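You operate a simulated robot arm through the tools that you are given. There is no shell and no other tool. Be economical: measure what you need, move in short steps, check, and stop when the job is done.

You are at the controls of a simulated two-armed robot. One attempt, no reset.

JOB
On the worktop under the window, fold the napkin in half.

The check looks at the end state, three seconds after you hand in, the way a careful person would. Anything else that was tipped, shoved, dropped, spilled or broken makes it a failure. Flat cloth is picked up by pressing the open fingertips on it (5 to 10 N) and closing them slowly along it; thin cloth reads only 2 to 8 mm in the jaws.

ROBOT AND FRAMES
Two 7-joint arms with two-finger parallel grippers on one trunk, on a base that drives. Base frame: it is fixed to the floor where the robot stands at the start and does not move with it; the origin is under the middle of the robot, x ahead of it, y to its left, z up. Units: m, degrees, N and s.
The left shoulder is at the start at [0.07, 0.134, 1.151], the right one opposite. Places, roughly: worktop under the window [0.5, -0.3, 0.9]. Payload 1.57 kg a hand.
The TCP of each hand is the grasp point between the finger pads, 0.03 m short of the fingertips. In the tool frame z runs along the fingers and y along their closing line. The gripper opens to 0.08 m. The fingers are 0.017 m wide and 0.012 m thick; the gripper's body (0.04 by 0.082 m) begins 0.08 m behind the TCP.
Orientation is told as [roll, pitch, yaw] about the base's x, y, z axes, in that order, counted from this pose: with the fingers straight down and closing along the base's y, the tool's x points along the base's -x, its y along +y and its z along -z.

CONTROLS
- The arms move only by the tool drive_tool. It takes "left_moves", "right_moves" or both (then of equal length, played together; a hand with none holds still); each is a list of rows, each an object (a shift or turn left out is 0, a gripper value left out holds the last) with "translation": the shift along the tool's x, y, z in units of 40 mm (1.0 is 40 mm), a list of three; "delta_rot": the turn, a rotation vector about the tool's x, y, z in units of 4 degrees (1.0 is 4 degrees), a list of three; "claw": the opening, from 0 (shut) to 1 (fully open). In form: [{"translation": [dx, dy, dz], "delta_rot": [ax, ay, az], "claw": claw}, ...]. A call has 1 to 10 rows; each row shifts and turns the commanded pose from where the row before left it, along the tool's axes as they then stand. A call with a number of a shift or a turn outside -1 to 1 is refused whole. A row lasts 0.2 s, in which the tool goes at most 0.05 m and 8.6 degrees; a call with a longer step from one row to the next is refused whole, and so is a gripper value outside its range. A pose out of reach is approached as far as the arm can. The call stops where the force on the tool passes 40 N (or 10 N more than at its start, if that is more) or the arm is blocked; 0.2 s more then pass. Each finger travels about 0.153 m/s and halts on what it meets, pressing with about 21 N; the grip force reading is that of the motor and also rises with nothing between the fingers. The clock runs only during rows and for 0.2 s after the last one: add rows that do not move to give the fingers time. It gives the time, the measured TCP pose, the force on the tool (base axes), the opening and the grip force at its end, in the units of the frame above (readings bear some noise), and new pictures: "views" is both (left out), scene, wrist or none (wrist: the cameras of the hands that moved).
- Cameras (640 x 400 px; columns grow to the right, rows downward): "scene" is now at [0.1267, 0.0116, 1.3728]; the picture's right is [-0.04, -1.00, 0.00], its down [-0.74, 0.03, -0.67] and it looks along [0.67, -0.02, -0.74] (base axes); focal length 268 px, centre (320, 200). "left" rides on the left gripper at [0.072, 0.007, -0.122] in its tool frame; the picture's right is [-0.09, 1.00, 0.00], its down [-0.84, -0.08, -0.54] and it looks along [-0.54, -0.05, 0.84] (tool axes); focal length 238 px, centre (320, 200). "right" rides on the right gripper at [0.072, -0.007, -0.122] in its tool frame; the picture's right is [0.09, 1.00, 0.00], its down [-0.84, 0.08, -0.54] and it looks along [-0.54, 0.05, 0.84] (tool axes); focal length 238 px, centre (320, 200). There is no depth. A picture from a camera that has moved, and an enlarged one, comes with that camera's place and axes in the base frame and with its lens. The place of the scene camera against the robot may be out by one fixed shift of up to 0.025 m in any direction.
- raise_lower(by): slides the trunk up (or, below 0, down) by that many m; the arms and the scene camera ride with it, the base frame stays. It gives what a move gives, with no picture.
- drive_base(legs): drives the robot by 1 to 6 legs, each [ahead, left, turn to the left] in m, m and degrees, along the robot's own axes; the way and the turn of a leg run together, so that a leg with both is an arc; at most 1.5 m and 180 degrees a leg. The arms and the cameras ride along, it lands a little off, and it stops where it bumps. It gives what a move gives, and a new picture of the scene camera.
- pan_tilt(pan, tilt): turns the head with the scene camera to pan (to the left, within 86 degrees either way) and tilt (down, from -29 to 69), counted from straight ahead of the robot. It gives what a move gives, and a new picture of the scene camera.
- zoom(camera, box): a new picture of the part [left, top, right, bottom] of that camera's present view, enlarged. The clock stands still meanwhile.
- sign_off(): hands the job in; it is judged then, once.

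Go step by step. Nothing tells you exact positions but the pictures and the camera data: compare them with the known pose of the tool, close in by small moves and look again before you grip or let go. The budget is 120 turns and 170 pictures, counting those below and the enlarged ones. Unless the task says otherwise, let go and move clear before handing in, and close with one line.

The tools are called after "Request:" by a JSON object that holds its "op" and its "data". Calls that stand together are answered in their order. drive_tool: Moves the arms, as the interface text tells. Its arguments: {"type":"object","properties":{"left_moves":{"type":"array","items":{"type":"object","properties":{"translation":{"type":"array","items":{"type":"number"}},"delta_rot":{"type":"array","items":{"type":"number"}},"claw":{"type":"number"}}}},"right_moves":{"type":"array","items":{"type":"object","properties":{"translation":{"type":"array","items":{"type":"number"}},"delta_rot":{"type":"array","items":{"type":"number"}},"claw":{"type":"number"}}}},"views":{"type":"string","enum":["both","scene","wrist","none"]}},"required":[]} The other tools are called the same way: raise_lower (by) slides the trunk up or down; drive_base (legs) drives the base; pan_tilt (pan, tilt) turns the head that bears the scene camera; zoom (camera, box) takes an enlarged picture of a part of a camera's view; sign_off () hands the job in.

At the start:

```text
t: 0.0
left_eef_pos: [0.5202, 0.1732, 1.0017]
left_tool_rot: [0.2, 0.0, 0.0]
left_force: [0.8, 0.3, 0.3]
left_grip_width: 0.08
left_grasp_force: 0.1
right_eef_pos: [0.4314, -0.1884, 1.1027]
right_tool_rot: [0.0, 0.0, 0.0]
right_force: [0.1, -0.6, 0.0]
right_grip_width: 0.0801
right_grasp_force: 0.0
trunk travel left (down, up): [-0.725, 0.215]
robot x, y, heading: [0.0015, 0.0029, -0.1]
head pan, tilt: [-2.1, 47.6]
```

scene: 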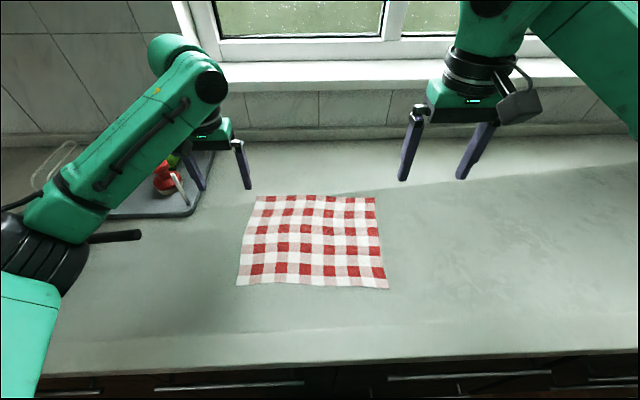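
right: 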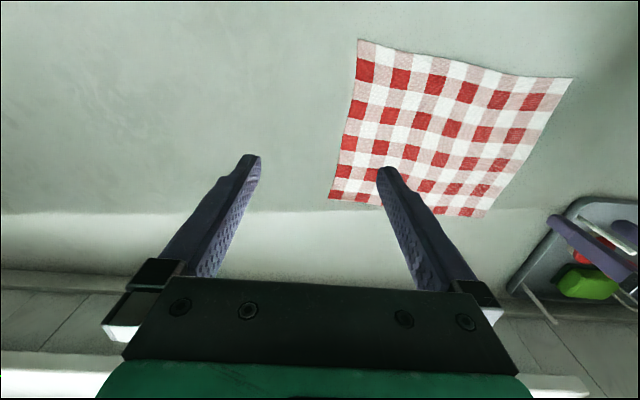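
left: 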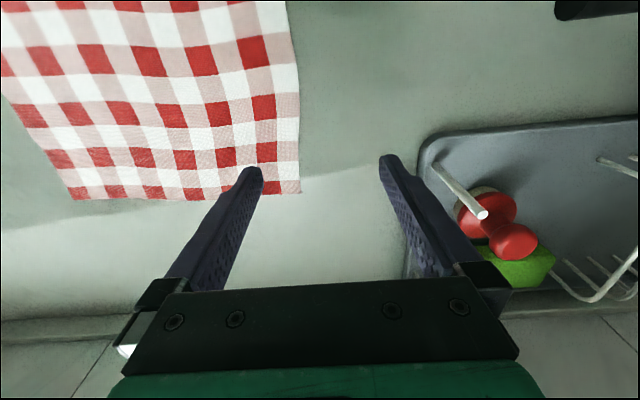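

The napkin lies flat, roughly x 0.36–0.64 and y −0.15 to 0.16, with a rack to its left. I'll look down first to see whether there is room to drive closer.

Request:
{"op": "pan_tilt", "data": {"pan": 0, "tilt": 69}}

Request:
{"op": "zoom", "data": {"camera": "left", "box": [0, 0, 640, 400]}}

```text
t: 0.8
left_eef_pos: [0.5195, 0.1733, 1.0035]
left_tool_rot: [0.0, 0.0, 0.0]
left_force: [0.4, 0.7, -0.7]
left_grip_width: 0.0797
left_grasp_force: 0.1
right_eef_pos: [0.4305, -0.188, 1.102]
right_tool_rot: [0.0, 0.0, 0.0]
right_force: [-0.5, -0.3, -0.3]
right_grip_width: 0.08
right_grasp_force: 0.0
trunk travel left (down, up): [-0.725, 0.215]
robot x, y, heading: [0.001, 0.0004, 0.1]
head pan, tilt: [0.0, 68.8]
camera scene: at [0.1036, 0.0145, 1.3477], right [0.0, -1.0, 0.0], down [-0.93, 0.0, -0.36], along [0.36, 0.0, -0.93], focal length 268 px, centre (320, 200)
```

scene: 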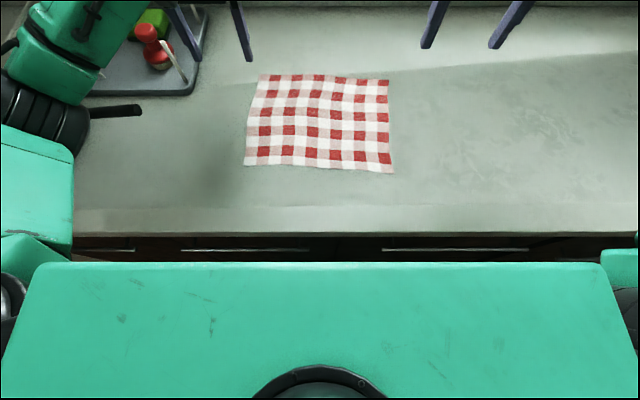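

```text
1.00 times, centred on (320, 200) of left
camera zoom: at [0.4485, 0.1797, 1.125], right [0.09, 1.0, 0.0], down [0.84, -0.08, 0.54], along [0.54, -0.05, -0.84], focal length 238 px, centre (320, 200)
```

zoom: 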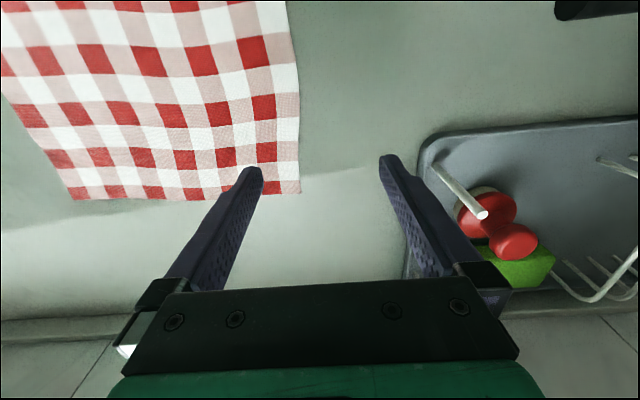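

The torso overhangs the counter edge and I can't see the base, so I'll creep the base ahead a little to bring the far corners into comfortable reach.

Request:
{"op": "drive_base", "data": {"legs": [[0.07, 0, 0]]}}

```text
t: 1.9
left_eef_pos: [0.5545, 0.1724, 1.0003]
left_tool_rot: [0.0, 0.2, 0.0]
left_force: [0.9, -0.9, -0.2]
left_grip_width: 0.0799
left_grasp_force: 0.2
right_eef_pos: [0.4666, -0.1865, 1.1012]
right_tool_rot: [-0.1, 0.3, 0.0]
right_force: [0.8, -0.5, -1.4]
right_grip_width: 0.08
right_grasp_force: 0.0
trunk travel left (down, up): [-0.725, 0.215]
robot x, y, heading: [0.0308, 0.0036, -0.1]
head pan, tilt: [0.0, 68.8]
camera scene: at [0.1394, 0.0147, 1.3473], right [0.0, -1.0, 0.0], down [-0.93, 0.0, -0.36], along [0.36, 0.0, -0.93], focal length 268 px, centre (320, 200)
```

scene: 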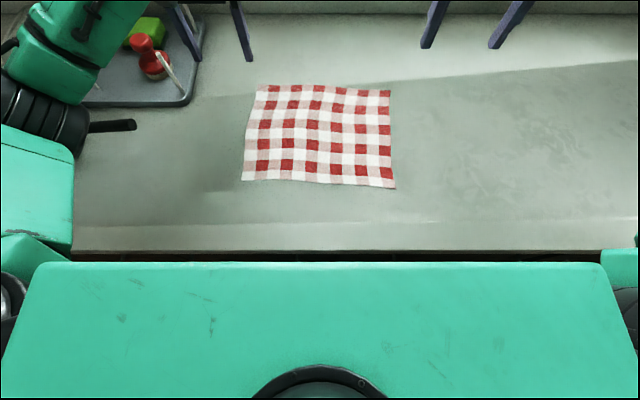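

The base stopped after about 0.035 m, which is enough. Now both hands go above the near corners, estimated at left (0.386, 0.172) and right (0.366, −0.165), for a closer look.

Request:
{"op": "drive_tool", "data": {"left_moves": [{"translation": [0.775, -0.135, 0.4], "claw": 0.4}, {"translation": [0.775, -0.135, 0.4]}, {"translation": [0.775, -0.135, 0.4]}, {"translation": [0.775, -0.135, 0.4]}, {"translation": [0.775, -0.135, 0.4]}, {}], "right_moves": [{"translation": [0.433, 0.2425, 0.906], "claw": 0.4}, {"translation": [0.433, 0.2425, 0.906]}, {"translation": [0.433, 0.2425, 0.906]}, {"translation": [0.433, 0.2425, 0.906]}, {"translation": [0.433, 0.2425, 0.906]}, {}], "views": "both"}}

```text
t: 3.3
left_eef_pos: [0.3968, 0.1452, 0.9222]
left_tool_rot: [0.0, 0.1, 0.2]
left_force: [-0.8, -0.4, 0.1]
left_grip_width: 0.0322
left_grasp_force: 0.1
right_eef_pos: [0.3754, -0.1384, 0.9202]
right_tool_rot: [0.0, 0.0, 0.1]
right_force: [0.2, -0.4, 0.1]
right_grip_width: 0.0322
right_grasp_force: 0.0
trunk travel left (down, up): [-0.725, 0.215]
robot x, y, heading: [0.0319, -0.0007, -0.2]
head pan, tilt: [0.0, 68.8]
camera scene: at [0.1345, 0.0144, 1.3477], right [0.0, -1.0, 0.0], down [-0.93, 0.0, -0.36], along [0.36, 0.0, -0.93], focal length 268 px, centre (320, 200)
camera right: at [0.3029, -0.1467, 1.0424], right [-0.09, 1.0, 0.0], down [0.84, 0.08, 0.54], along [0.54, 0.05, -0.84], focal length 238 px, centre (320, 200)
camera left: at [0.3244, 0.1528, 1.0451], right [0.09, 1.0, 0.0], down [0.84, -0.08, 0.54], along [0.54, -0.05, -0.84], focal length 238 px, centre (320, 200)
```

scene: 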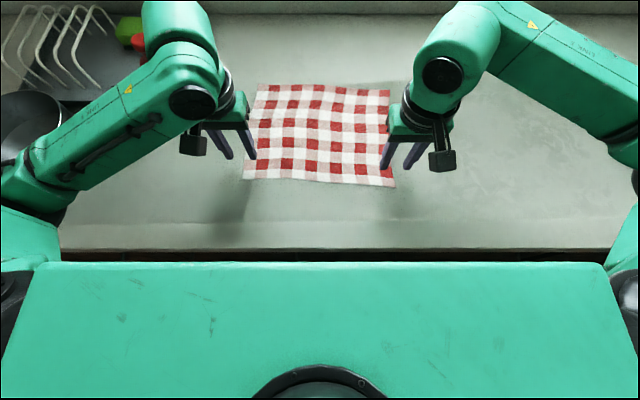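
right: 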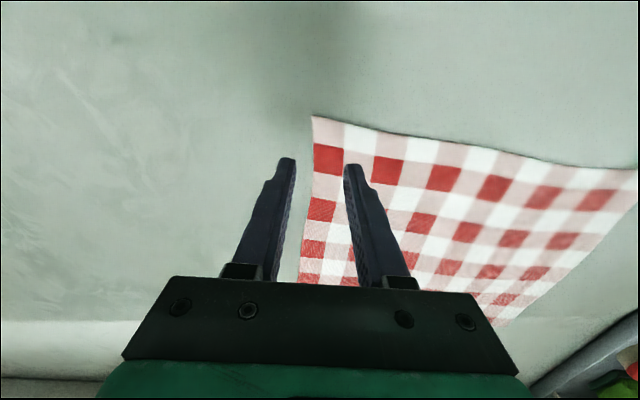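
left: 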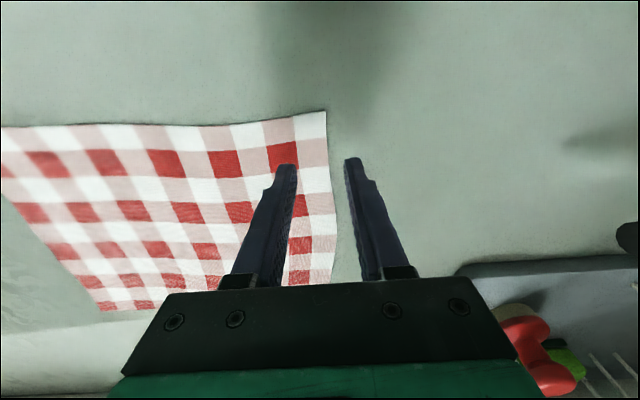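

By the wrist views the near corners are around (0.375, 0.154–0.17) and (0.358, −0.15 to −0.16). I'll descend to just above the cloth to remove the parallax and look again.

Request:
{"op": "drive_tool", "data": {"left_moves": [{"translation": [0, -0.2, 0.8]}, {"translation": [0, -0.1, 0.8]}, {}], "right_moves": [{"translation": [0, 0.1, 0.8]}, {"translation": [0, 0.1, 0.8]}, {}], "views": "wrist"}}

```text
t: 3.8
left_eef_pos: [0.3957, 0.1381, 0.8918]
left_tool_rot: [-0.4, -1.5, 0.0]
left_force: [-3.8, 1.4, 16.6]
left_grip_width: 0.032
left_grasp_force: 0.1
right_eef_pos: [0.3752, -0.1324, 0.891]
right_tool_rot: [0.7, -0.8, 0.1]
right_force: [-3.7, 0.2, 17.2]
right_grip_width: 0.0317
right_grasp_force: 0.1
trunk travel left (down, up): [-0.725, 0.215]
robot x, y, heading: [0.0293, -0.0007, 0.2]
head pan, tilt: [0.0, 68.8]
stopped in row 2 (right hand): the force on the tool passed its limit (the readings are from after the stop); the commanded pose is now the measured one
camera right: at [0.3002, -0.1413, 1.0111], right [-0.1, 1.0, 0.01], down [0.83, 0.07, 0.55], along [0.55, 0.06, -0.83], focal length 238 px, centre (320, 200)
camera left: at [0.3214, 0.1436, 1.0112], right [0.09, 1.0, 0.0], down [0.82, -0.07, 0.56], along [0.56, -0.05, -0.83], focal length 238 px, centre (320, 200)
```

right: 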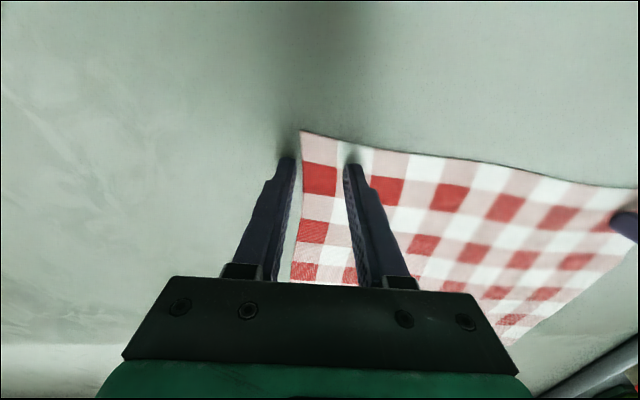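
left: 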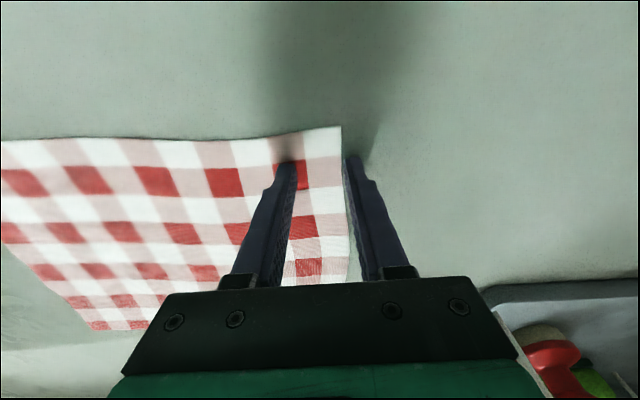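

Contact shows the worktop is really at z≈0.861, with the TCP at 0.891 when the tips touch. The outer fingers sit just off the cloth's sides, so I'll lift, level, and shift each hand inward about 2 cm.

Request:
{"op": "drive_tool", "data": {"left_moves": [{"translation": [0, 0, -0.4], "delta_rot": [-0.1, 0.375, 0]}, {"translation": [0.15, -0.45, 0]}, {}], "right_moves": [{"translation": [0, 0, -0.4], "delta_rot": [0.175, 0.2, 0]}, {"translation": [0.15, 0.5, 0]}, {}], "views": "wrist"}}

```text
t: 4.6
left_eef_pos: [0.3927, 0.1184, 0.9033]
left_tool_rot: [0.2, 0.6, 0.1]
left_force: [1.1, 0.2, 0.6]
left_grip_width: 0.032
left_grasp_force: 0.1
right_eef_pos: [0.3726, -0.1123, 0.9025]
right_tool_rot: [-0.2, 0.3, 0.1]
right_force: [-0.3, 0.7, 0.0]
right_grip_width: 0.0317
right_grasp_force: 0.1
trunk travel left (down, up): [-0.725, 0.215]
robot x, y, heading: [0.032, 0.0003, -0.0]
head pan, tilt: [0.0, 68.8]
camera right: at [0.3005, -0.12, 1.0257], right [-0.09, 1.0, 0.0], down [0.84, 0.08, 0.54], along [0.54, 0.05, -0.84], focal length 238 px, centre (320, 200)
camera left: at [0.3226, 0.1244, 1.0263], right [0.09, 1.0, 0.0], down [0.84, -0.08, 0.53], along [0.53, -0.05, -0.85], focal length 238 px, centre (320, 200)
```

right: 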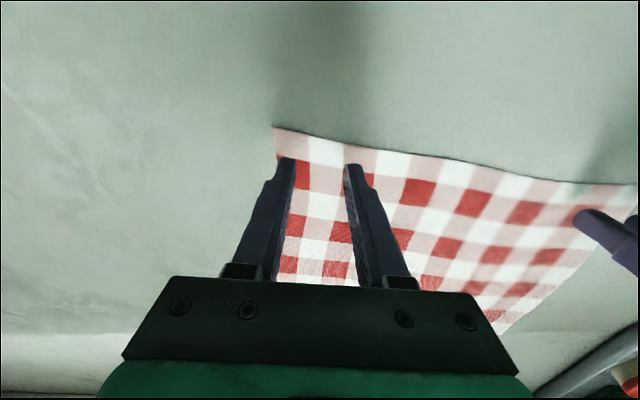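
left: 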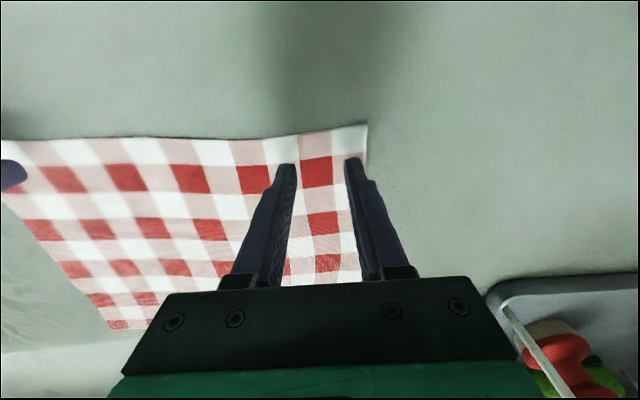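

Both fingers of each hand are now over the cloth near its corners. I take the napkin as near corners (0.369, 0.153) and (0.350, −0.148), and far corners (0.604, 0.14) and (0.587, −0.16). I'll shift slightly toward the near edge and press down gently.

Request:
{"op": "drive_tool", "data": {"left_moves": [{"translation": [0.2, 0, 0]}, {"translation": [0, 0, 0.25]}, {"translation": [0, 0, 0.05]}, {}], "right_moves": [{"translation": [0.2, 0, 0]}, {"translation": [0, 0, 0.25]}, {"translation": [0, 0, 0.05]}, {}], "views": "none"}}

```text
t: 5.6
left_eef_pos: [0.3855, 0.1195, 0.8906]
left_tool_rot: [0.1, 0.6, 0.0]
left_force: [-0.3, 0.3, 0.1]
left_grip_width: 0.0319
left_grasp_force: 0.1
right_eef_pos: [0.3642, -0.1117, 0.8916]
right_tool_rot: [-0.2, 0.3, 0.1]
right_force: [-0.3, -0.4, 0.8]
right_grip_width: 0.0316
right_grasp_force: 0.1
trunk travel left (down, up): [-0.725, 0.215]
robot x, y, heading: [0.0312, 0.001, -0.1]
head pan, tilt: [0.0, 68.8]
```

Request:
{"op": "drive_tool", "data": {"left_moves": [{"translation": [0, 0, 0.05]}, {}], "right_moves": [{"translation": [0, 0, 0.05]}, {}], "views": "none"}}

```text
t: 6.2
left_eef_pos: [0.385, 0.1198, 0.8915]
left_tool_rot: [0.2, 0.3, -0.1]
left_force: [0.9, -0.5, 7.8]
left_grip_width: 0.0322
left_grasp_force: 0.0
right_eef_pos: [0.3639, -0.1119, 0.891]
right_tool_rot: [-0.1, 0.0, 0.2]
right_force: [2.1, -0.5, 11.7]
right_grip_width: 0.032
right_grasp_force: 0.1
trunk travel left (down, up): [-0.725, 0.215]
robot x, y, heading: [0.0317, -0.0005, -0.0]
head pan, tilt: [0.0, 68.8]
```

The tips press with about 8 and 11 N. I'll close slowly, easing the right hand off by 1 mm at most.

Request:
{"op": "drive_tool", "data": {"left_moves": [{"claw": 0.35}, {"claw": 0.3}, {"claw": 0.25}, {"claw": 0.2}, {"claw": 0.15}, {"claw": 0.1}, {"claw": 0.05}, {"claw": 0.0}, {}, {}], "right_moves": [{"translation": [0, 0, -0.015], "claw": 0.35}, {"claw": 0.3}, {"claw": 0.25}, {"claw": 0.2}, {"claw": 0.15}, {"claw": 0.1}, {"claw": 0.05}, {"claw": 0.0}, {}, {}], "views": "wrist"}}

```text
t: 8.4
left_eef_pos: [0.3816, 0.1182, 0.8906]
left_tool_rot: [0.2, 0.4, 0.0]
left_force: [0.7, -4.1, 11.6]
left_grip_width: 0.0022
left_grasp_force: 20.9
right_eef_pos: [0.3632, -0.1127, 0.8911]
right_tool_rot: [-0.1, 0.2, 0.0]
right_force: [0.9, 0.5, 18.3]
right_grip_width: 0.0001
right_grasp_force: 21.3
trunk travel left (down, up): [-0.725, 0.215]
robot x, y, heading: [0.031, 0.0008, 0.0]
head pan, tilt: [0.0, 68.8]
camera right: at [0.2897, -0.1204, 1.0132], right [-0.09, 1.0, 0.0], down [0.84, 0.08, 0.54], along [0.54, 0.05, -0.84], focal length 238 px, centre (320, 200)
camera left: at [0.3117, 0.1246, 1.0138], right [0.09, 1.0, 0.0], down [0.84, -0.08, 0.54], along [0.53, -0.05, -0.84], focal length 238 px, centre (320, 200)
```

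right: 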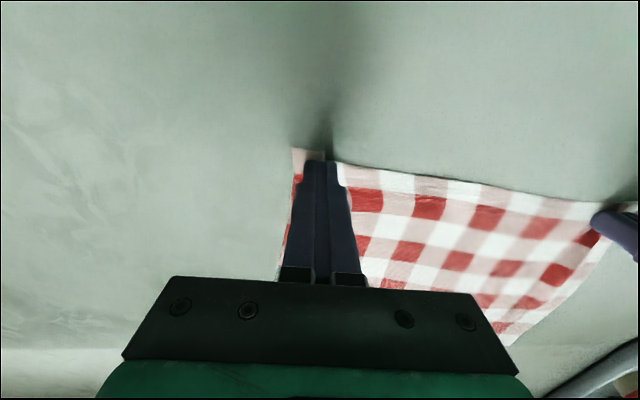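
left: 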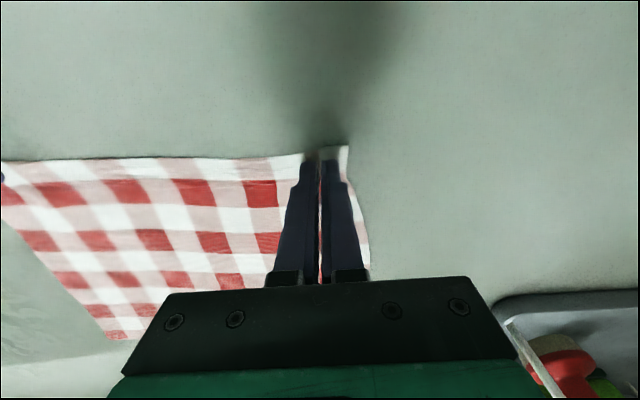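

The left holds cloth at 2.2 mm, but the right reads 0, so it missed. I'll lift and reopen the right hand while the left holds, then look.

Request:
{"op": "drive_tool", "data": {"right_moves": [{"translation": [0, 0, -0.3]}, {"claw": 0.4}, {}, {}], "views": "wrist"}}

```text
t: 9.4
left_eef_pos: [0.3833, 0.1179, 0.8918]
left_tool_rot: [0.2, 0.3, 0.0]
left_force: [-1.5, -0.1, 18.2]
left_grip_width: 0.0017
left_grasp_force: 21.0
right_eef_pos: [0.3624, -0.1132, 0.9026]
right_tool_rot: [-0.1, 0.3, 0.1]
right_force: [1.4, 0.2, 0.1]
right_grip_width: 0.0321
right_grasp_force: 0.1
trunk travel left (down, up): [-0.725, 0.215]
robot x, y, heading: [0.0285, 0.0007, -0.2]
head pan, tilt: [0.0, 68.8]
camera right: at [0.2899, -0.1207, 1.0249], right [-0.09, 1.0, 0.0], down [0.84, 0.08, 0.54], along [0.54, 0.05, -0.84], focal length 238 px, centre (320, 200)
```

right: 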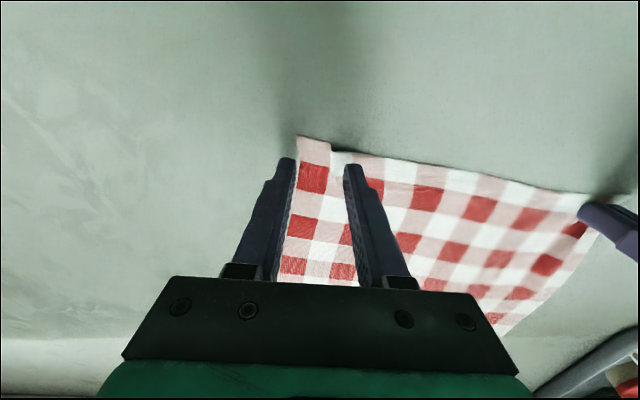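

The right side edge is now at y≈−0.132. I'll shift the right hand inward 15 mm and 6 mm deeper, press lightly, and raise the left 2 mm.

Request:
{"op": "drive_tool", "data": {"left_moves": [{"translation": [0, 0, -0.05]}, {}, {}, {}], "right_moves": [{"translation": [-0.15, 0.375, 0]}, {"translation": [0, 0, 0.27]}, {"translation": [0, 0, 0.05]}, {}], "views": "none"}}

```text
t: 10.4
left_eef_pos: [0.3836, 0.119, 0.8928]
left_tool_rot: [0.2, 0.5, 0.0]
left_force: [-0.2, 0.0, 0.0]
left_grip_width: 0.0021
left_grasp_force: 20.8
right_eef_pos: [0.3697, -0.0972, 0.8914]
right_tool_rot: [0.0, 0.1, 0.1]
right_force: [0.4, -1.3, 15.4]
right_grip_width: 0.0316
right_grasp_force: 0.0
trunk travel left (down, up): [-0.725, 0.215]
robot x, y, heading: [0.0348, -0.0005, -0.2]
head pan, tilt: [0.0, 68.8]
```

Request:
{"op": "drive_tool", "data": {"right_moves": [{"translation": [0, 0, -0.02]}, {}], "views": "none"}}

```text
t: 11.0
left_eef_pos: [0.3845, 0.1187, 0.8917]
left_tool_rot: [0.1, 0.5, 0.0]
left_force: [0.0, -0.4, 0.0]
left_grip_width: 0.0019
left_grasp_force: 21.2
right_eef_pos: [0.3688, -0.0981, 0.8915]
right_tool_rot: [-0.1, 0.1, 0.1]
right_force: [0.8, -2.3, 14.2]
right_grip_width: 0.0316
right_grasp_force: 0.0
trunk travel left (down, up): [-0.725, 0.215]
robot x, y, heading: [0.0284, 0.0001, -0.1]
head pan, tilt: [0.0, 68.8]
```

Request:
{"op": "drive_tool", "data": {"right_moves": [{"translation": [0, 0, -0.025]}, {"claw": 0.36}, {"claw": 0.32}], "views": "none"}}

```text
t: 11.8
left_eef_pos: [0.3836, 0.1185, 0.8917]
left_tool_rot: [0.0, 0.6, -0.1]
left_force: [0.0, 0.4, -0.4]
left_grip_width: 0.0017
left_grasp_force: 21.9
right_eef_pos: [0.3696, -0.097, 0.8919]
right_tool_rot: [-0.2, 0.3, 0.2]
right_force: [-0.5, 0.2, 2.1]
right_grip_width: 0.0256
right_grasp_force: 0.1
trunk travel left (down, up): [-0.725, 0.215]
robot x, y, heading: [0.0293, 0.0006, 0.0]
head pan, tilt: [0.0, 68.8]
```

Request:
{"op": "drive_tool", "data": {"right_moves": [{"translation": [0, 0, 0.017]}, {}], "views": "none"}}

```text
t: 12.4
left_eef_pos: [0.3844, 0.1185, 0.892]
left_tool_rot: [0.2, 0.5, -0.1]
left_force: [0.8, 0.2, -0.2]
left_grip_width: 0.0019
left_grasp_force: 21.1
right_eef_pos: [0.3691, -0.097, 0.8903]
right_tool_rot: [-0.2, 0.1, 0.1]
right_force: [-0.7, 0.0, 4.7]
right_grip_width: 0.0255
right_grasp_force: 0.1
trunk travel left (down, up): [-0.725, 0.215]
robot x, y, heading: [0.0327, -0.0021, -0.0]
head pan, tilt: [0.0, 68.8]
```

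Request:
{"op": "drive_tool", "data": {"right_moves": [{"translation": [0, 0, 0.01], "claw": 0.28}, {"claw": 0.24}, {"claw": 0.2}, {"claw": 0.16}, {"claw": 0.12}, {"claw": 0.08}, {"claw": 0.04}, {"claw": 0}, {}], "views": "wrist"}}

```text
t: 14.4
left_eef_pos: [0.3828, 0.1185, 0.8926]
left_tool_rot: [0.1, 0.5, 0.0]
left_force: [0.5, -0.1, -0.3]
left_grip_width: 0.0019
left_grasp_force: 20.8
right_eef_pos: [0.3691, -0.0964, 0.8914]
right_tool_rot: [-0.1, 0.1, 0.1]
right_force: [1.2, 0.3, 16.3]
right_grip_width: 0.0019
right_grasp_force: 20.8
trunk travel left (down, up): [-0.725, 0.215]
robot x, y, heading: [0.0307, 0.002, 0.2]
head pan, tilt: [0.0, 68.8]
camera right: at [0.2967, -0.1044, 1.0128], right [-0.09, 1.0, 0.0], down [0.84, 0.08, 0.54], along [0.54, 0.05, -0.84], focal length 238 px, centre (320, 200)
```

right: 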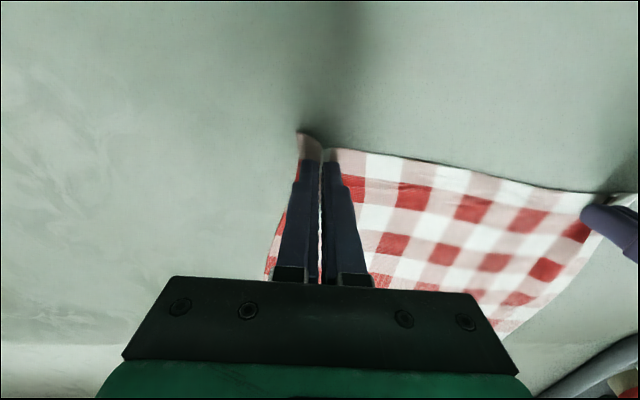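

Both hands now read 1.9 mm with cloth between the pads. I'll lift gently 4 cm, drifting slightly toward the far side, and check.

Request:
{"op": "drive_tool", "data": {"left_moves": [{"translation": [0, 0, -0.25]}, {"translation": [-0.1, 0, -0.25]}, {"translation": [-0.15, 0, -0.25]}, {"translation": [-0.15, 0, -0.25]}, {}], "right_moves": [{"translation": [0, 0, -0.25]}, {"translation": [-0.1, 0, -0.25]}, {"translation": [-0.15, 0, -0.25]}, {"translation": [-0.15, 0, -0.25]}, {}], "views": "both"}}

```text
t: 15.6
left_eef_pos: [0.4005, 0.1187, 0.9329]
left_tool_rot: [0.2, 0.5, 0.0]
left_force: [-0.3, -0.4, 0.8]
left_grip_width: 0.0019
left_grasp_force: 20.8
right_eef_pos: [0.3868, -0.097, 0.9291]
right_tool_rot: [0.1, 0.3, 0.2]
right_force: [0.4, -0.1, 0.5]
right_grip_width: 0.0021
right_grasp_force: 20.5
trunk travel left (down, up): [-0.725, 0.215]
robot x, y, heading: [0.0291, -0.0016, 0.1]
head pan, tilt: [0.0, 68.8]
camera scene: at [0.1339, 0.0145, 1.3477], right [0.0, -1.0, 0.0], down [-0.93, 0.0, -0.36], along [0.36, 0.0, -0.93], focal length 268 px, centre (320, 200)
camera right: at [0.3139, -0.1051, 1.0522], right [-0.09, 1.0, 0.0], down [0.84, 0.08, 0.54], along [0.54, 0.05, -0.84], focal length 238 px, centre (320, 200)
camera left: at [0.3306, 0.1251, 1.055], right [0.09, 1.0, 0.0], down [0.84, -0.08, 0.53], along [0.53, -0.05, -0.85], focal length 238 px, centre (320, 200)
```

scene: 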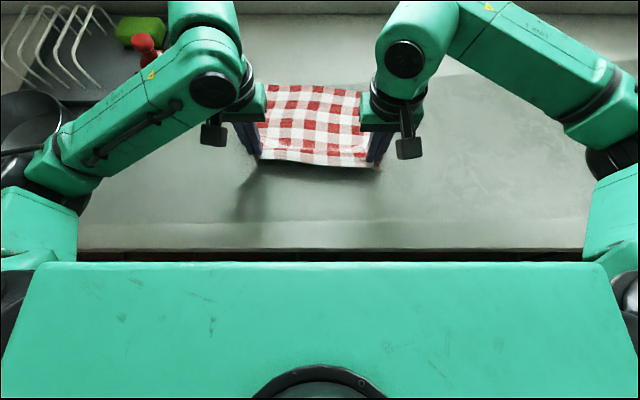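
right: 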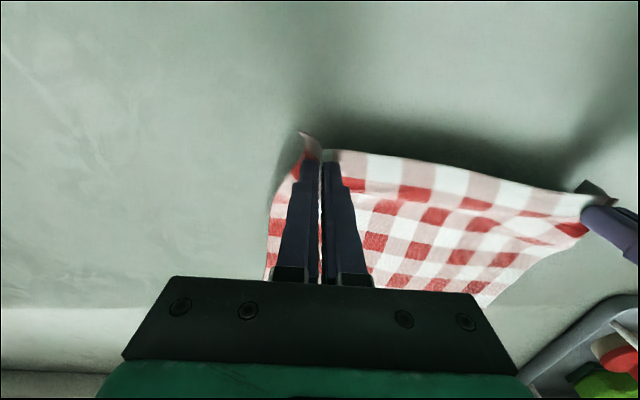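
left: 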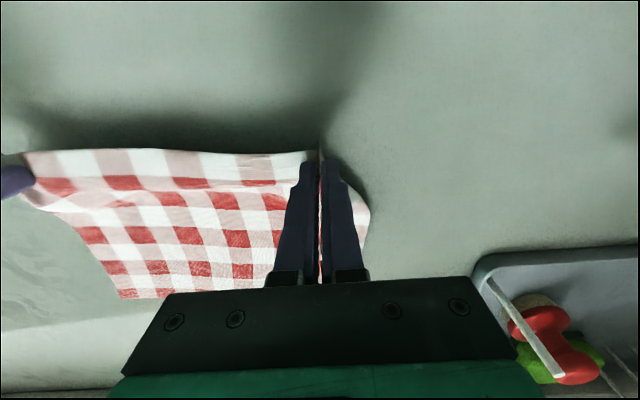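

The grip holds, but the pinch sits about 2.5 cm inside the edge, so that strip would stay unflipped at the far side. I'll lay the cloth back and regrip nearer the edge with tilted hands, so the hands can rotate through the fold.

Request:
{"op": "drive_tool", "data": {"left_moves": [{"translation": [0.15, 0, 0.25]}, {"translation": [0.15, 0.05, 0.25]}, {"translation": [0.1, 0.05, 0.25]}, {"translation": [0, 0, 0.2]}, {"claw": 0.2}, {"claw": 0.4}, {"translation": [0, 0, -0.4]}, {"translation": [0, 0, -0.4]}, {"translation": [0, 0, -0.2]}], "right_moves": [{"translation": [0.15, -0.1, 0.25]}, {"translation": [0.15, -0.15, 0.25]}, {"translation": [0.1, -0.15, 0.25]}, {"translation": [0, 0, 0.17]}, {"claw": 0.2}, {"claw": 0.4}, {"translation": [0, 0, -0.4]}, {"translation": [0, 0, -0.4]}, {"translation": [0, 0, -0.2]}], "views": "both"}}

```text
t: 17.6
left_eef_pos: [0.385, 0.1231, 0.9342]
left_tool_rot: [0.1, 0.7, 0.0]
left_force: [0.7, -0.1, 0.7]
left_grip_width: 0.032
left_grasp_force: 0.2
right_eef_pos: [0.3695, -0.1128, 0.9319]
right_tool_rot: [-0.2, 0.2, 0.1]
right_force: [-0.4, -0.1, -0.1]
right_grip_width: 0.0323
right_grasp_force: 0.1
trunk travel left (down, up): [-0.725, 0.215]
robot x, y, heading: [0.0301, 0.0029, 0.3]
head pan, tilt: [0.0, 68.8]
camera scene: at [0.1341, 0.0146, 1.3477], right [0.0, -1.0, 0.0], down [-0.93, 0.0, -0.36], along [0.36, 0.0, -0.93], focal length 268 px, centre (320, 200)
camera right: at [0.2977, -0.1209, 1.0547], right [-0.09, 1.0, 0.0], down [0.84, 0.08, 0.54], along [0.54, 0.05, -0.84], focal length 238 px, centre (320, 200)
camera left: at [0.3143, 0.129, 1.057], right [0.09, 1.0, 0.0], down [0.84, -0.08, 0.53], along [0.53, -0.05, -0.85], focal length 238 px, centre (320, 200)
```

scene: 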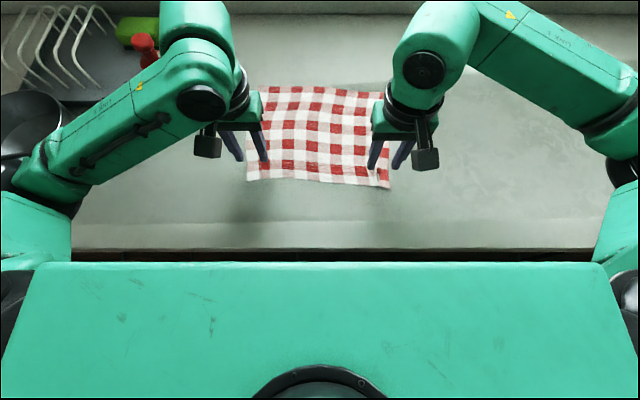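
right: 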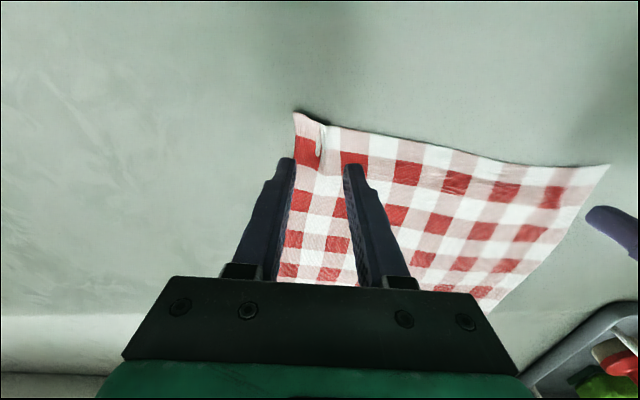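
left: 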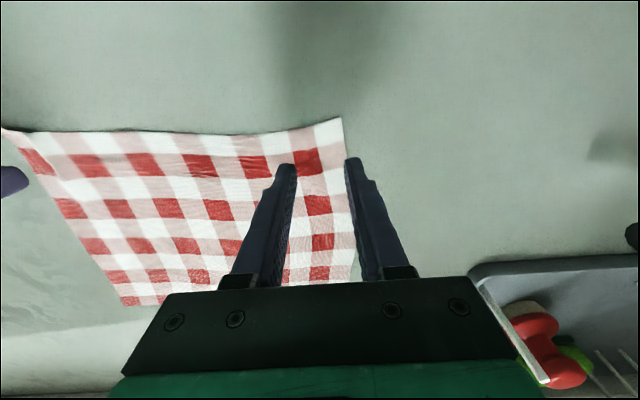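

The cloth lies back flat apart from small ridges. Now I'll move the hands toward the near edge and tilt them 36° with fingertips pointing ahead, then check.

Request:
{"op": "drive_tool", "data": {"left_moves": [{"translation": [0.7, -0.325, 0]}, {"delta_rot": [0, -1, 0]}, {"delta_rot": [0, -1, 0]}, {"delta_rot": [0, -1, 0]}, {"delta_rot": [0, -1, 0]}, {"delta_rot": [0, -1, 0]}, {"delta_rot": [0, -1, 0]}, {"delta_rot": [0, -1, 0]}, {"delta_rot": [0, -1, 0]}, {"delta_rot": [0, -1, 0]}], "right_moves": [{"translation": [0.7, 0.2, 0]}, {"delta_rot": [0, -1, 0]}, {"delta_rot": [0, -1, 0]}, {"delta_rot": [0, -1, 0]}, {"delta_rot": [0, -1, 0]}, {"delta_rot": [0, -1, 0]}, {"delta_rot": [0, -1, 0]}, {"delta_rot": [0, -1, 0]}, {"delta_rot": [0, -1, 0]}, {"delta_rot": [0, -1, 0]}], "views": "both"}}

```text
t: 19.8
left_eef_pos: [0.4056, 0.1022, 0.9166]
left_tool_rot: [0.3, -35.7, -0.1]
left_force: [0.8, -0.8, 0.7]
left_grip_width: 0.0319
left_grasp_force: 0.1
left hand out of reach, approached as far as the arm can: row 2, 4, 5, 6, 7
right_eef_pos: [0.3416, -0.1036, 0.9335]
right_tool_rot: [-0.1, -23.7, 0.1]
right_force: [0.7, 0.5, -0.2]
right_grip_width: 0.0322
right_grasp_force: 0.1
right hand out of reach, approached as far as the arm can: row 8, 9, 10
trunk travel left (down, up): [-0.725, 0.215]
robot x, y, heading: [0.0332, 0.0053, -0.1]
head pan, tilt: [0.0, 68.8]
camera scene: at [0.1333, 0.0142, 1.3478], right [0.0, -1.0, 0.0], down [-0.93, 0.0, -0.36], along [0.36, 0.0, -0.93], focal length 268 px, centre (320, 200)
camera right: at [0.2258, -0.1132, 1.016], right [-0.09, 1.0, -0.04], down [0.55, 0.08, 0.83], along [0.83, 0.05, -0.55], focal length 238 px, centre (320, 200)
camera left: at [0.2759, 0.1072, 0.9756], right [0.07, 1.0, 0.06], down [0.37, -0.08, 0.93], along [0.93, -0.05, -0.37], focal length 238 px, centre (320, 200)
```

scene: 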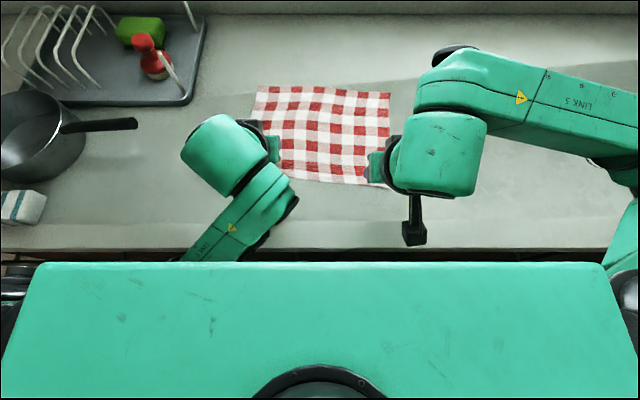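
right: 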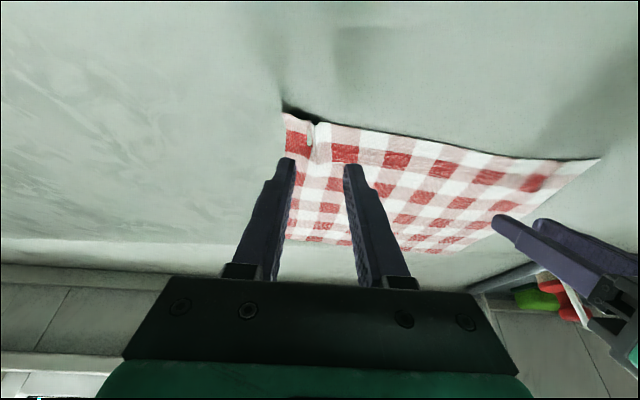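
left: 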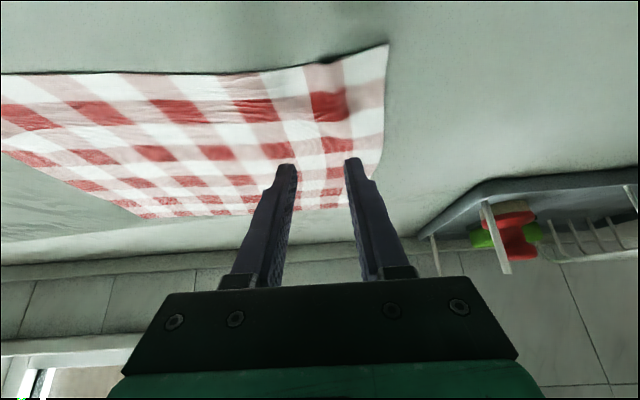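

Tilting that close in is out of reach, and the left arm swung to a different elbow posture. I'll go back to vertical hands, raising them a bit while I do.

Request:
{"op": "drive_tool", "data": {"left_moves": [{"translation": [0, 0, -0.3]}, {"translation": [0, 0, -0.1], "delta_rot": [0, 1, 0]}, {"translation": [0, 0, -0.1], "delta_rot": [0, 1, 0]}, {"translation": [0, 0, -0.1], "delta_rot": [0, 1, 0]}, {"translation": [0, 0, -0.1], "delta_rot": [0, 1, 0]}, {"translation": [0, 0, -0.1], "delta_rot": [0, 1, 0]}, {"translation": [0, 0, -0.1], "delta_rot": [0, 1, 0]}], "right_moves": [{}, {"delta_rot": [0, 1, 0]}, {"delta_rot": [0, 1, 0]}, {"delta_rot": [0, 1, 0]}, {"delta_rot": [0, 1, 0]}, {"delta_rot": [0, 1, 0]}, {"delta_rot": [0, 1, 0]}], "views": "scene"}}

```text
t: 20.8
left_eef_pos: [0.3883, 0.1453, 0.9128]
left_tool_rot: [14.3, -21.8, -7.1]
left_force: [-0.5, 0.2, 0.4]
left_grip_width: 0.0319
left_grasp_force: 0.1
left hand out of reach, approached as far as the arm can: row 5
right_eef_pos: [0.342, -0.1046, 0.9337]
right_tool_rot: [-0.1, -11.4, 0.1]
right_force: [0.0, -0.1, 0.6]
right_grip_width: 0.032
right_grasp_force: 0.2
trunk travel left (down, up): [-0.725, 0.215]
robot x, y, heading: [0.0332, 0.0025, -0.2]
head pan, tilt: [0.0, 68.8]
stopped in row 5 (left hand): the arm was blocked; the commanded pose is now the measured one
camera scene: at [0.1348, 0.016, 1.3476], right [0.0, -1.0, 0.0], down [-0.93, 0.0, -0.36], along [0.36, 0.0, -0.93], focal length 268 px, centre (320, 200)
```

scene: 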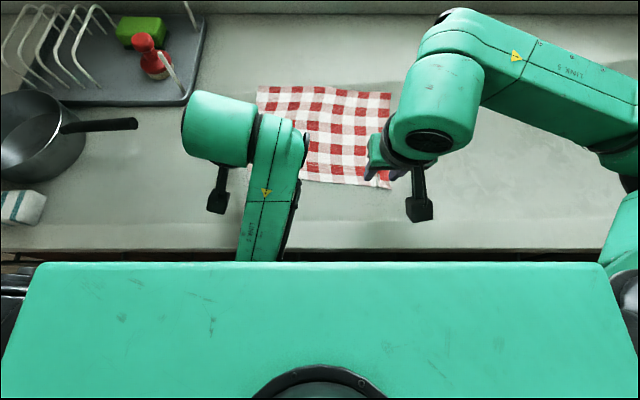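

The left arm is folded awkwardly and blocked by itself, so I'll bring the left hand forward and up to unwind it. The right hand finishes levelling.

Request:
{"op": "drive_tool", "data": {"left_moves": [{"translation": [-0.7, 0, -0.5]}, {"translation": [-0.7, 0, -0.5]}, {"translation": [-0.7, 0, -0.5]}, {"translation": [-0.7, 0, -0.5]}, {"translation": [-0.7, 0, -0.5]}, {}], "right_moves": [{"delta_rot": [0, 1, 0]}, {"delta_rot": [0, 1, 0]}, {"delta_rot": [0, 0.85, 0]}, {}, {}, {}], "views": "scene"}}

```text
t: 21.3
left_eef_pos: [0.4067, 0.1828, 0.9287]
left_tool_rot: [27.5, -19.1, -12.0]
left_force: [0.6, 0.2, 0.3]
left_grip_width: 0.032
left_grasp_force: 0.0
left hand out of reach, approached as far as the arm can: row 2
right_eef_pos: [0.3426, -0.1042, 0.9329]
right_tool_rot: [-0.2, -6.7, 0.2]
right_force: [0.1, -1.8, 0.5]
right_grip_width: 0.0319
right_grasp_force: 0.0
trunk travel left (down, up): [-0.725, 0.215]
robot x, y, heading: [0.0314, -0.0003, -0.0]
head pan, tilt: [0.0, 68.8]
stopped in row 2 (left hand): the arm was blocked; the commanded pose is now the measured one
camera scene: at [0.1361, 0.0152, 1.3475], right [0.0, -1.0, 0.0], down [-0.93, 0.0, -0.36], along [0.36, 0.0, -0.93], focal length 268 px, centre (320, 200)
```

scene: 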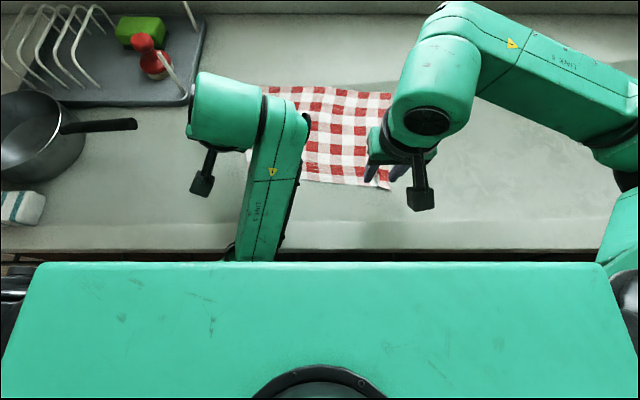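

The left arm is unwinding a bit at a time, so I'll continue slowly upward.

Request:
{"op": "drive_tool", "data": {"left_moves": [{"translation": [0, 0, -0.3]}, {"translation": [0, 0, -0.3]}, {"translation": [0, 0, -0.3]}, {"translation": [0, 0, -0.3]}, {"translation": [0, 0, -0.3]}, {}], "views": "scene"}}

```text
t: 22.1
left_eef_pos: [0.3946, 0.2045, 0.957]
left_tool_rot: [38.0, -17.2, -14.9]
left_force: [0.0, 0.1, 0.1]
left_grip_width: 0.032
left_grasp_force: 0.1
right_eef_pos: [0.3419, -0.1054, 0.9354]
right_tool_rot: [-0.1, -6.7, 0.2]
right_force: [0.1, -0.1, 0.3]
right_grip_width: 0.0322
right_grasp_force: 0.0
trunk travel left (down, up): [-0.725, 0.215]
robot x, y, heading: [0.0293, -0.0022, -0.2]
head pan, tilt: [0.0, 68.8]
stopped in row 3 (left hand): the arm was blocked; the commanded pose is now the measured one
camera scene: at [0.1336, 0.0143, 1.3477], right [0.0, -1.0, 0.0], down [-0.93, 0.0, -0.36], along [0.36, 0.0, -0.93], focal length 268 px, centre (320, 200)
```

scene: 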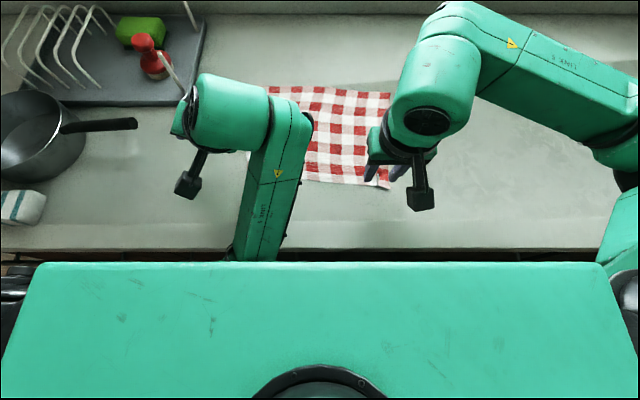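

Request:
{"op": "drive_tool", "data": {"left_moves": [{"translation": [-0.4, 0, 0]}, {"translation": [-0.4, 0, 0]}, {"translation": [-0.4, 0, 0]}, {"translation": [-0.4, 0, 0]}, {"translation": [-0.4, 0, 0]}, {"translation": [-0.4, 0, 0]}], "views": "both"}}

```text
t: 23.2
left_eef_pos: [0.4547, 0.2273, 0.9726]
left_tool_rot: [46.0, -14.1, -15.2]
left_force: [-0.6, -0.3, 0.3]
left_grip_width: 0.0321
left_grasp_force: 0.1
right_eef_pos: [0.342, -0.1051, 0.9332]
right_tool_rot: [-0.2, -6.6, 0.2]
right_force: [0.3, 0.3, -0.8]
right_grip_width: 0.032
right_grasp_force: 0.0
trunk travel left (down, up): [-0.725, 0.215]
robot x, y, heading: [0.0293, 0.0017, -0.0]
head pan, tilt: [0.0, 68.8]
stopped in row 5 (left hand): the arm was blocked; the commanded pose is now the measured one
camera scene: at [0.1346, 0.0146, 1.3476], right [0.0, -1.0, 0.0], down [-0.93, 0.0, -0.36], along [0.36, 0.0, -0.93], focal length 268 px, centre (320, 200)
camera left: at [0.3451, 0.1703, 1.0426], right [0.1, 0.69, 0.72], down [0.59, -0.62, 0.51], along [0.8, 0.37, -0.47], focal length 238 px, centre (320, 200)
```

scene: 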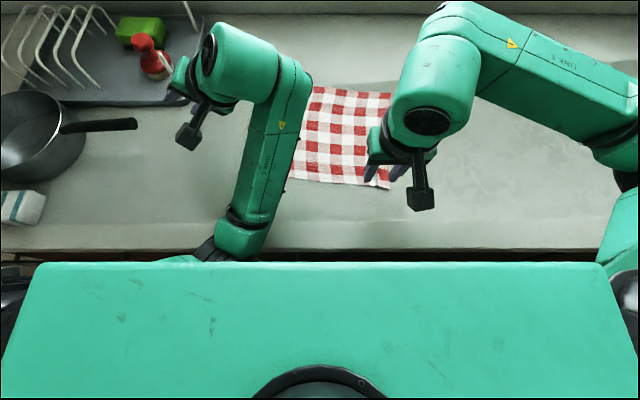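
left: 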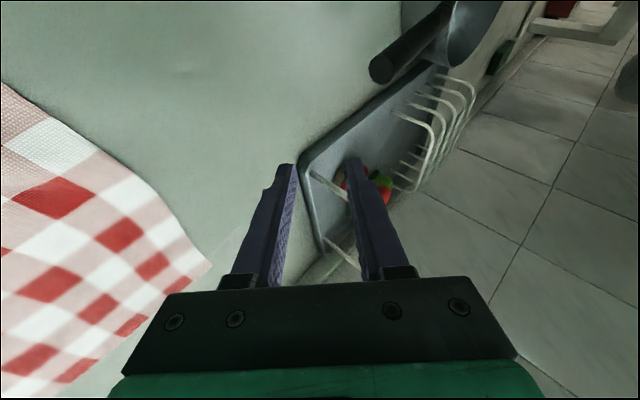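

The left fingers now point toward the rack side, so I'll raise the hand straight up, away from everything, before reorienting.

Request:
{"op": "drive_tool", "data": {"left_moves": [{"translation": [-0.15, 0.35, -0.35]}, {"translation": [-0.15, 0.35, -0.35]}, {"translation": [-0.15, 0.35, -0.35]}, {"translation": [-0.15, 0.35, -0.35]}, {"translation": [-0.15, 0.35, -0.35]}, {"translation": [-0.15, 0.35, -0.35]}], "views": "scene"}}

```text
t: 24.2
left_eef_pos: [0.4552, 0.2589, 1.0587]
left_tool_rot: [53.6, -12.1, -13.2]
left_force: [0.1, 0.7, 0.2]
left_grip_width: 0.032
left_grasp_force: 0.1
left hand out of reach, approached as far as the arm can: row 5
right_eef_pos: [0.3416, -0.1046, 0.9341]
right_tool_rot: [-0.1, -6.6, 0.2]
right_force: [-0.9, -0.6, 0.0]
right_grip_width: 0.0322
right_grasp_force: 0.1
trunk travel left (down, up): [-0.725, 0.215]
robot x, y, heading: [0.0309, -0.002, -0.2]
head pan, tilt: [0.0, 68.8]
stopped in row 5 (left hand): the arm was blocked; the commanded pose is now the measured one
camera scene: at [0.1343, 0.0143, 1.3477], right [0.0, -1.0, 0.0], down [-0.93, 0.0, -0.36], along [0.36, 0.0, -0.93], focal length 268 px, centre (320, 200)
```

scene: 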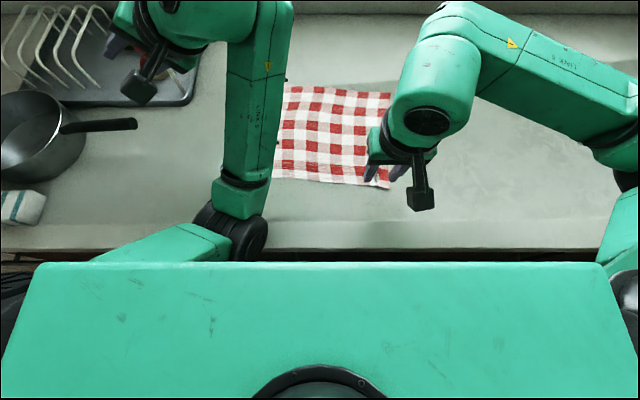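

Request:
{"op": "drive_tool", "data": {"left_moves": [{"translation": [-0.4, 0.15, -0.15]}, {"translation": [-0.4, 0.15, -0.15]}, {"translation": [-0.4, 0.15, -0.15]}, {"translation": [-0.4, 0.15, -0.15], "delta_rot": [0.5, 0, 0]}, {"translation": [-0.3, 0.15, -0.15], "delta_rot": [1, 0, 0]}, {"delta_rot": [1, 0, 0]}, {"delta_rot": [1, 0, 0]}], "views": "scene"}}

```text
t: 25.8
left_eef_pos: [0.5266, 0.2534, 1.1107]
left_tool_rot: [40.1, -12.1, -13.0]
left_force: [0.2, -0.2, -0.4]
left_grip_width: 0.0319
left_grasp_force: 0.1
left hand out of reach, approached as far as the arm can: row 6, 7
right_eef_pos: [0.3417, -0.1052, 0.9329]
right_tool_rot: [-0.3, -6.7, 0.1]
right_force: [-0.2, 0.2, 0.1]
right_grip_width: 0.0318
right_grasp_force: 0.1
trunk travel left (down, up): [-0.725, 0.215]
robot x, y, heading: [0.0347, -0.0012, -0.2]
head pan, tilt: [0.0, 68.8]
camera scene: at [0.1345, 0.0148, 1.3477], right [0.0, -1.0, 0.0], down [-0.93, 0.0, -0.36], along [0.36, 0.0, -0.93], focal length 268 px, centre (320, 200)
```

scene: 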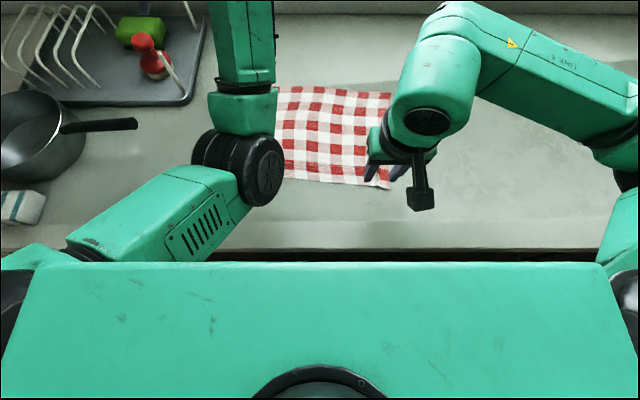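

Request:
{"op": "drive_tool", "data": {"left_moves": [{"delta_rot": [0.965, 0.41, -0.22]}, {"delta_rot": [0.965, 0.41, -0.22]}, {"delta_rot": [0.965, 0.41, -0.22]}, {"delta_rot": [0.965, 0.41, -0.22]}, {"delta_rot": [0.965, 0.41, -0.22]}, {"delta_rot": [0.965, 0.41, -0.22]}, {"delta_rot": [0.965, 0.41, -0.22]}, {"delta_rot": [0.965, 0.41, -0.22]}, {"delta_rot": [0.965, 0.41, -0.22]}, {"delta_rot": [0.965, 0.41, -0.22]}], "right_moves": [{"delta_rot": [0, 1, 0]}, {"delta_rot": [0, 0.6, 0]}, {}, {}, {}, {}, {}, {}, {}, {}], "views": "scene"}}

```text
t: 28.0
left_eef_pos: [0.5602, 0.2813, 1.0941]
left_tool_rot: [-0.9, 0.4, 0.3]
left_force: [0.4, -0.7, -0.3]
left_grip_width: 0.0321
left_grasp_force: 0.0
left hand out of reach, approached as far as the arm can: row 1, 2, 3, 4, 5
right_eef_pos: [0.3425, -0.1043, 0.9344]
right_tool_rot: [-0.2, -0.3, 0.2]
right_force: [-0.2, 0.6, -0.1]
right_grip_width: 0.0322
right_grasp_force: 0.1
trunk travel left (down, up): [-0.725, 0.215]
robot x, y, heading: [0.0314, -0.0026, -0.2]
head pan, tilt: [0.0, 68.8]
camera scene: at [0.1341, 0.0151, 1.3477], right [0.0, -1.0, 0.0], down [-0.93, 0.0, -0.36], along [0.36, 0.0, -0.93], focal length 268 px, centre (320, 200)
```

scene: 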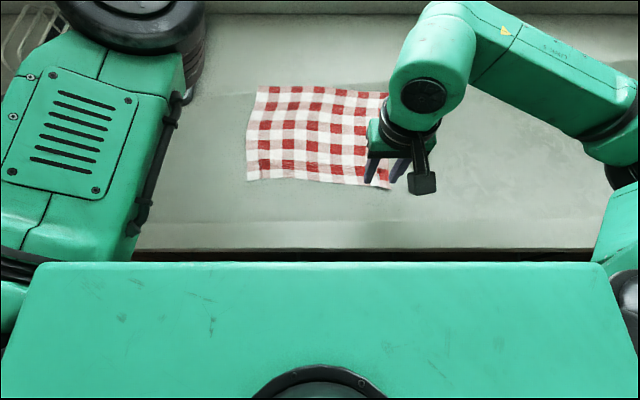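

The left hand is vertical again with the elbow up and clear. I'll bring it back over the napkin in small steps.

Request:
{"op": "drive_tool", "data": {"left_moves": [{"translation": [0.46, -0.585, 0.39]}, {"translation": [0.46, -0.585, 0.39]}, {"translation": [0.46, -0.585, 0.39]}, {"translation": [0.46, -0.585, 0.39]}, {"translation": [0.46, -0.585, 0.39]}, {"translation": [0.46, -0.585, 0.39]}, {}], "views": "scene"}}

```text
t: 29.6
left_eef_pos: [0.585, 0.2107, 1.0046]
left_tool_rot: [-0.8, 0.2, 0.2]
left_force: [0.1, -0.5, 0.0]
left_grip_width: 0.0318
left_grasp_force: 0.2
left hand out of reach, approached as far as the arm can: row 1, 2, 3, 4, 5, 6
right_eef_pos: [0.342, -0.1044, 0.9335]
right_tool_rot: [-0.3, -0.3, 0.1]
right_force: [0.0, -0.4, -0.4]
right_grip_width: 0.0319
right_grasp_force: 0.0
trunk travel left (down, up): [-0.725, 0.215]
robot x, y, heading: [0.0325, -0.0019, 0.1]
head pan, tilt: [0.0, 68.8]
camera scene: at [0.1339, 0.0147, 1.3477], right [0.0, -1.0, 0.0], down [-0.93, 0.0, -0.36], along [0.36, 0.0, -0.93], focal length 268 px, centre (320, 200)
```

scene: 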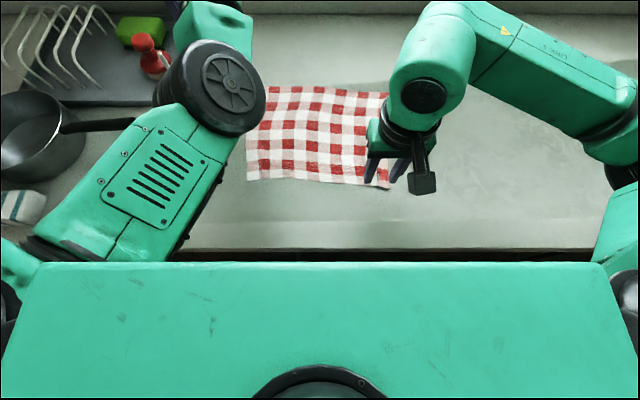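

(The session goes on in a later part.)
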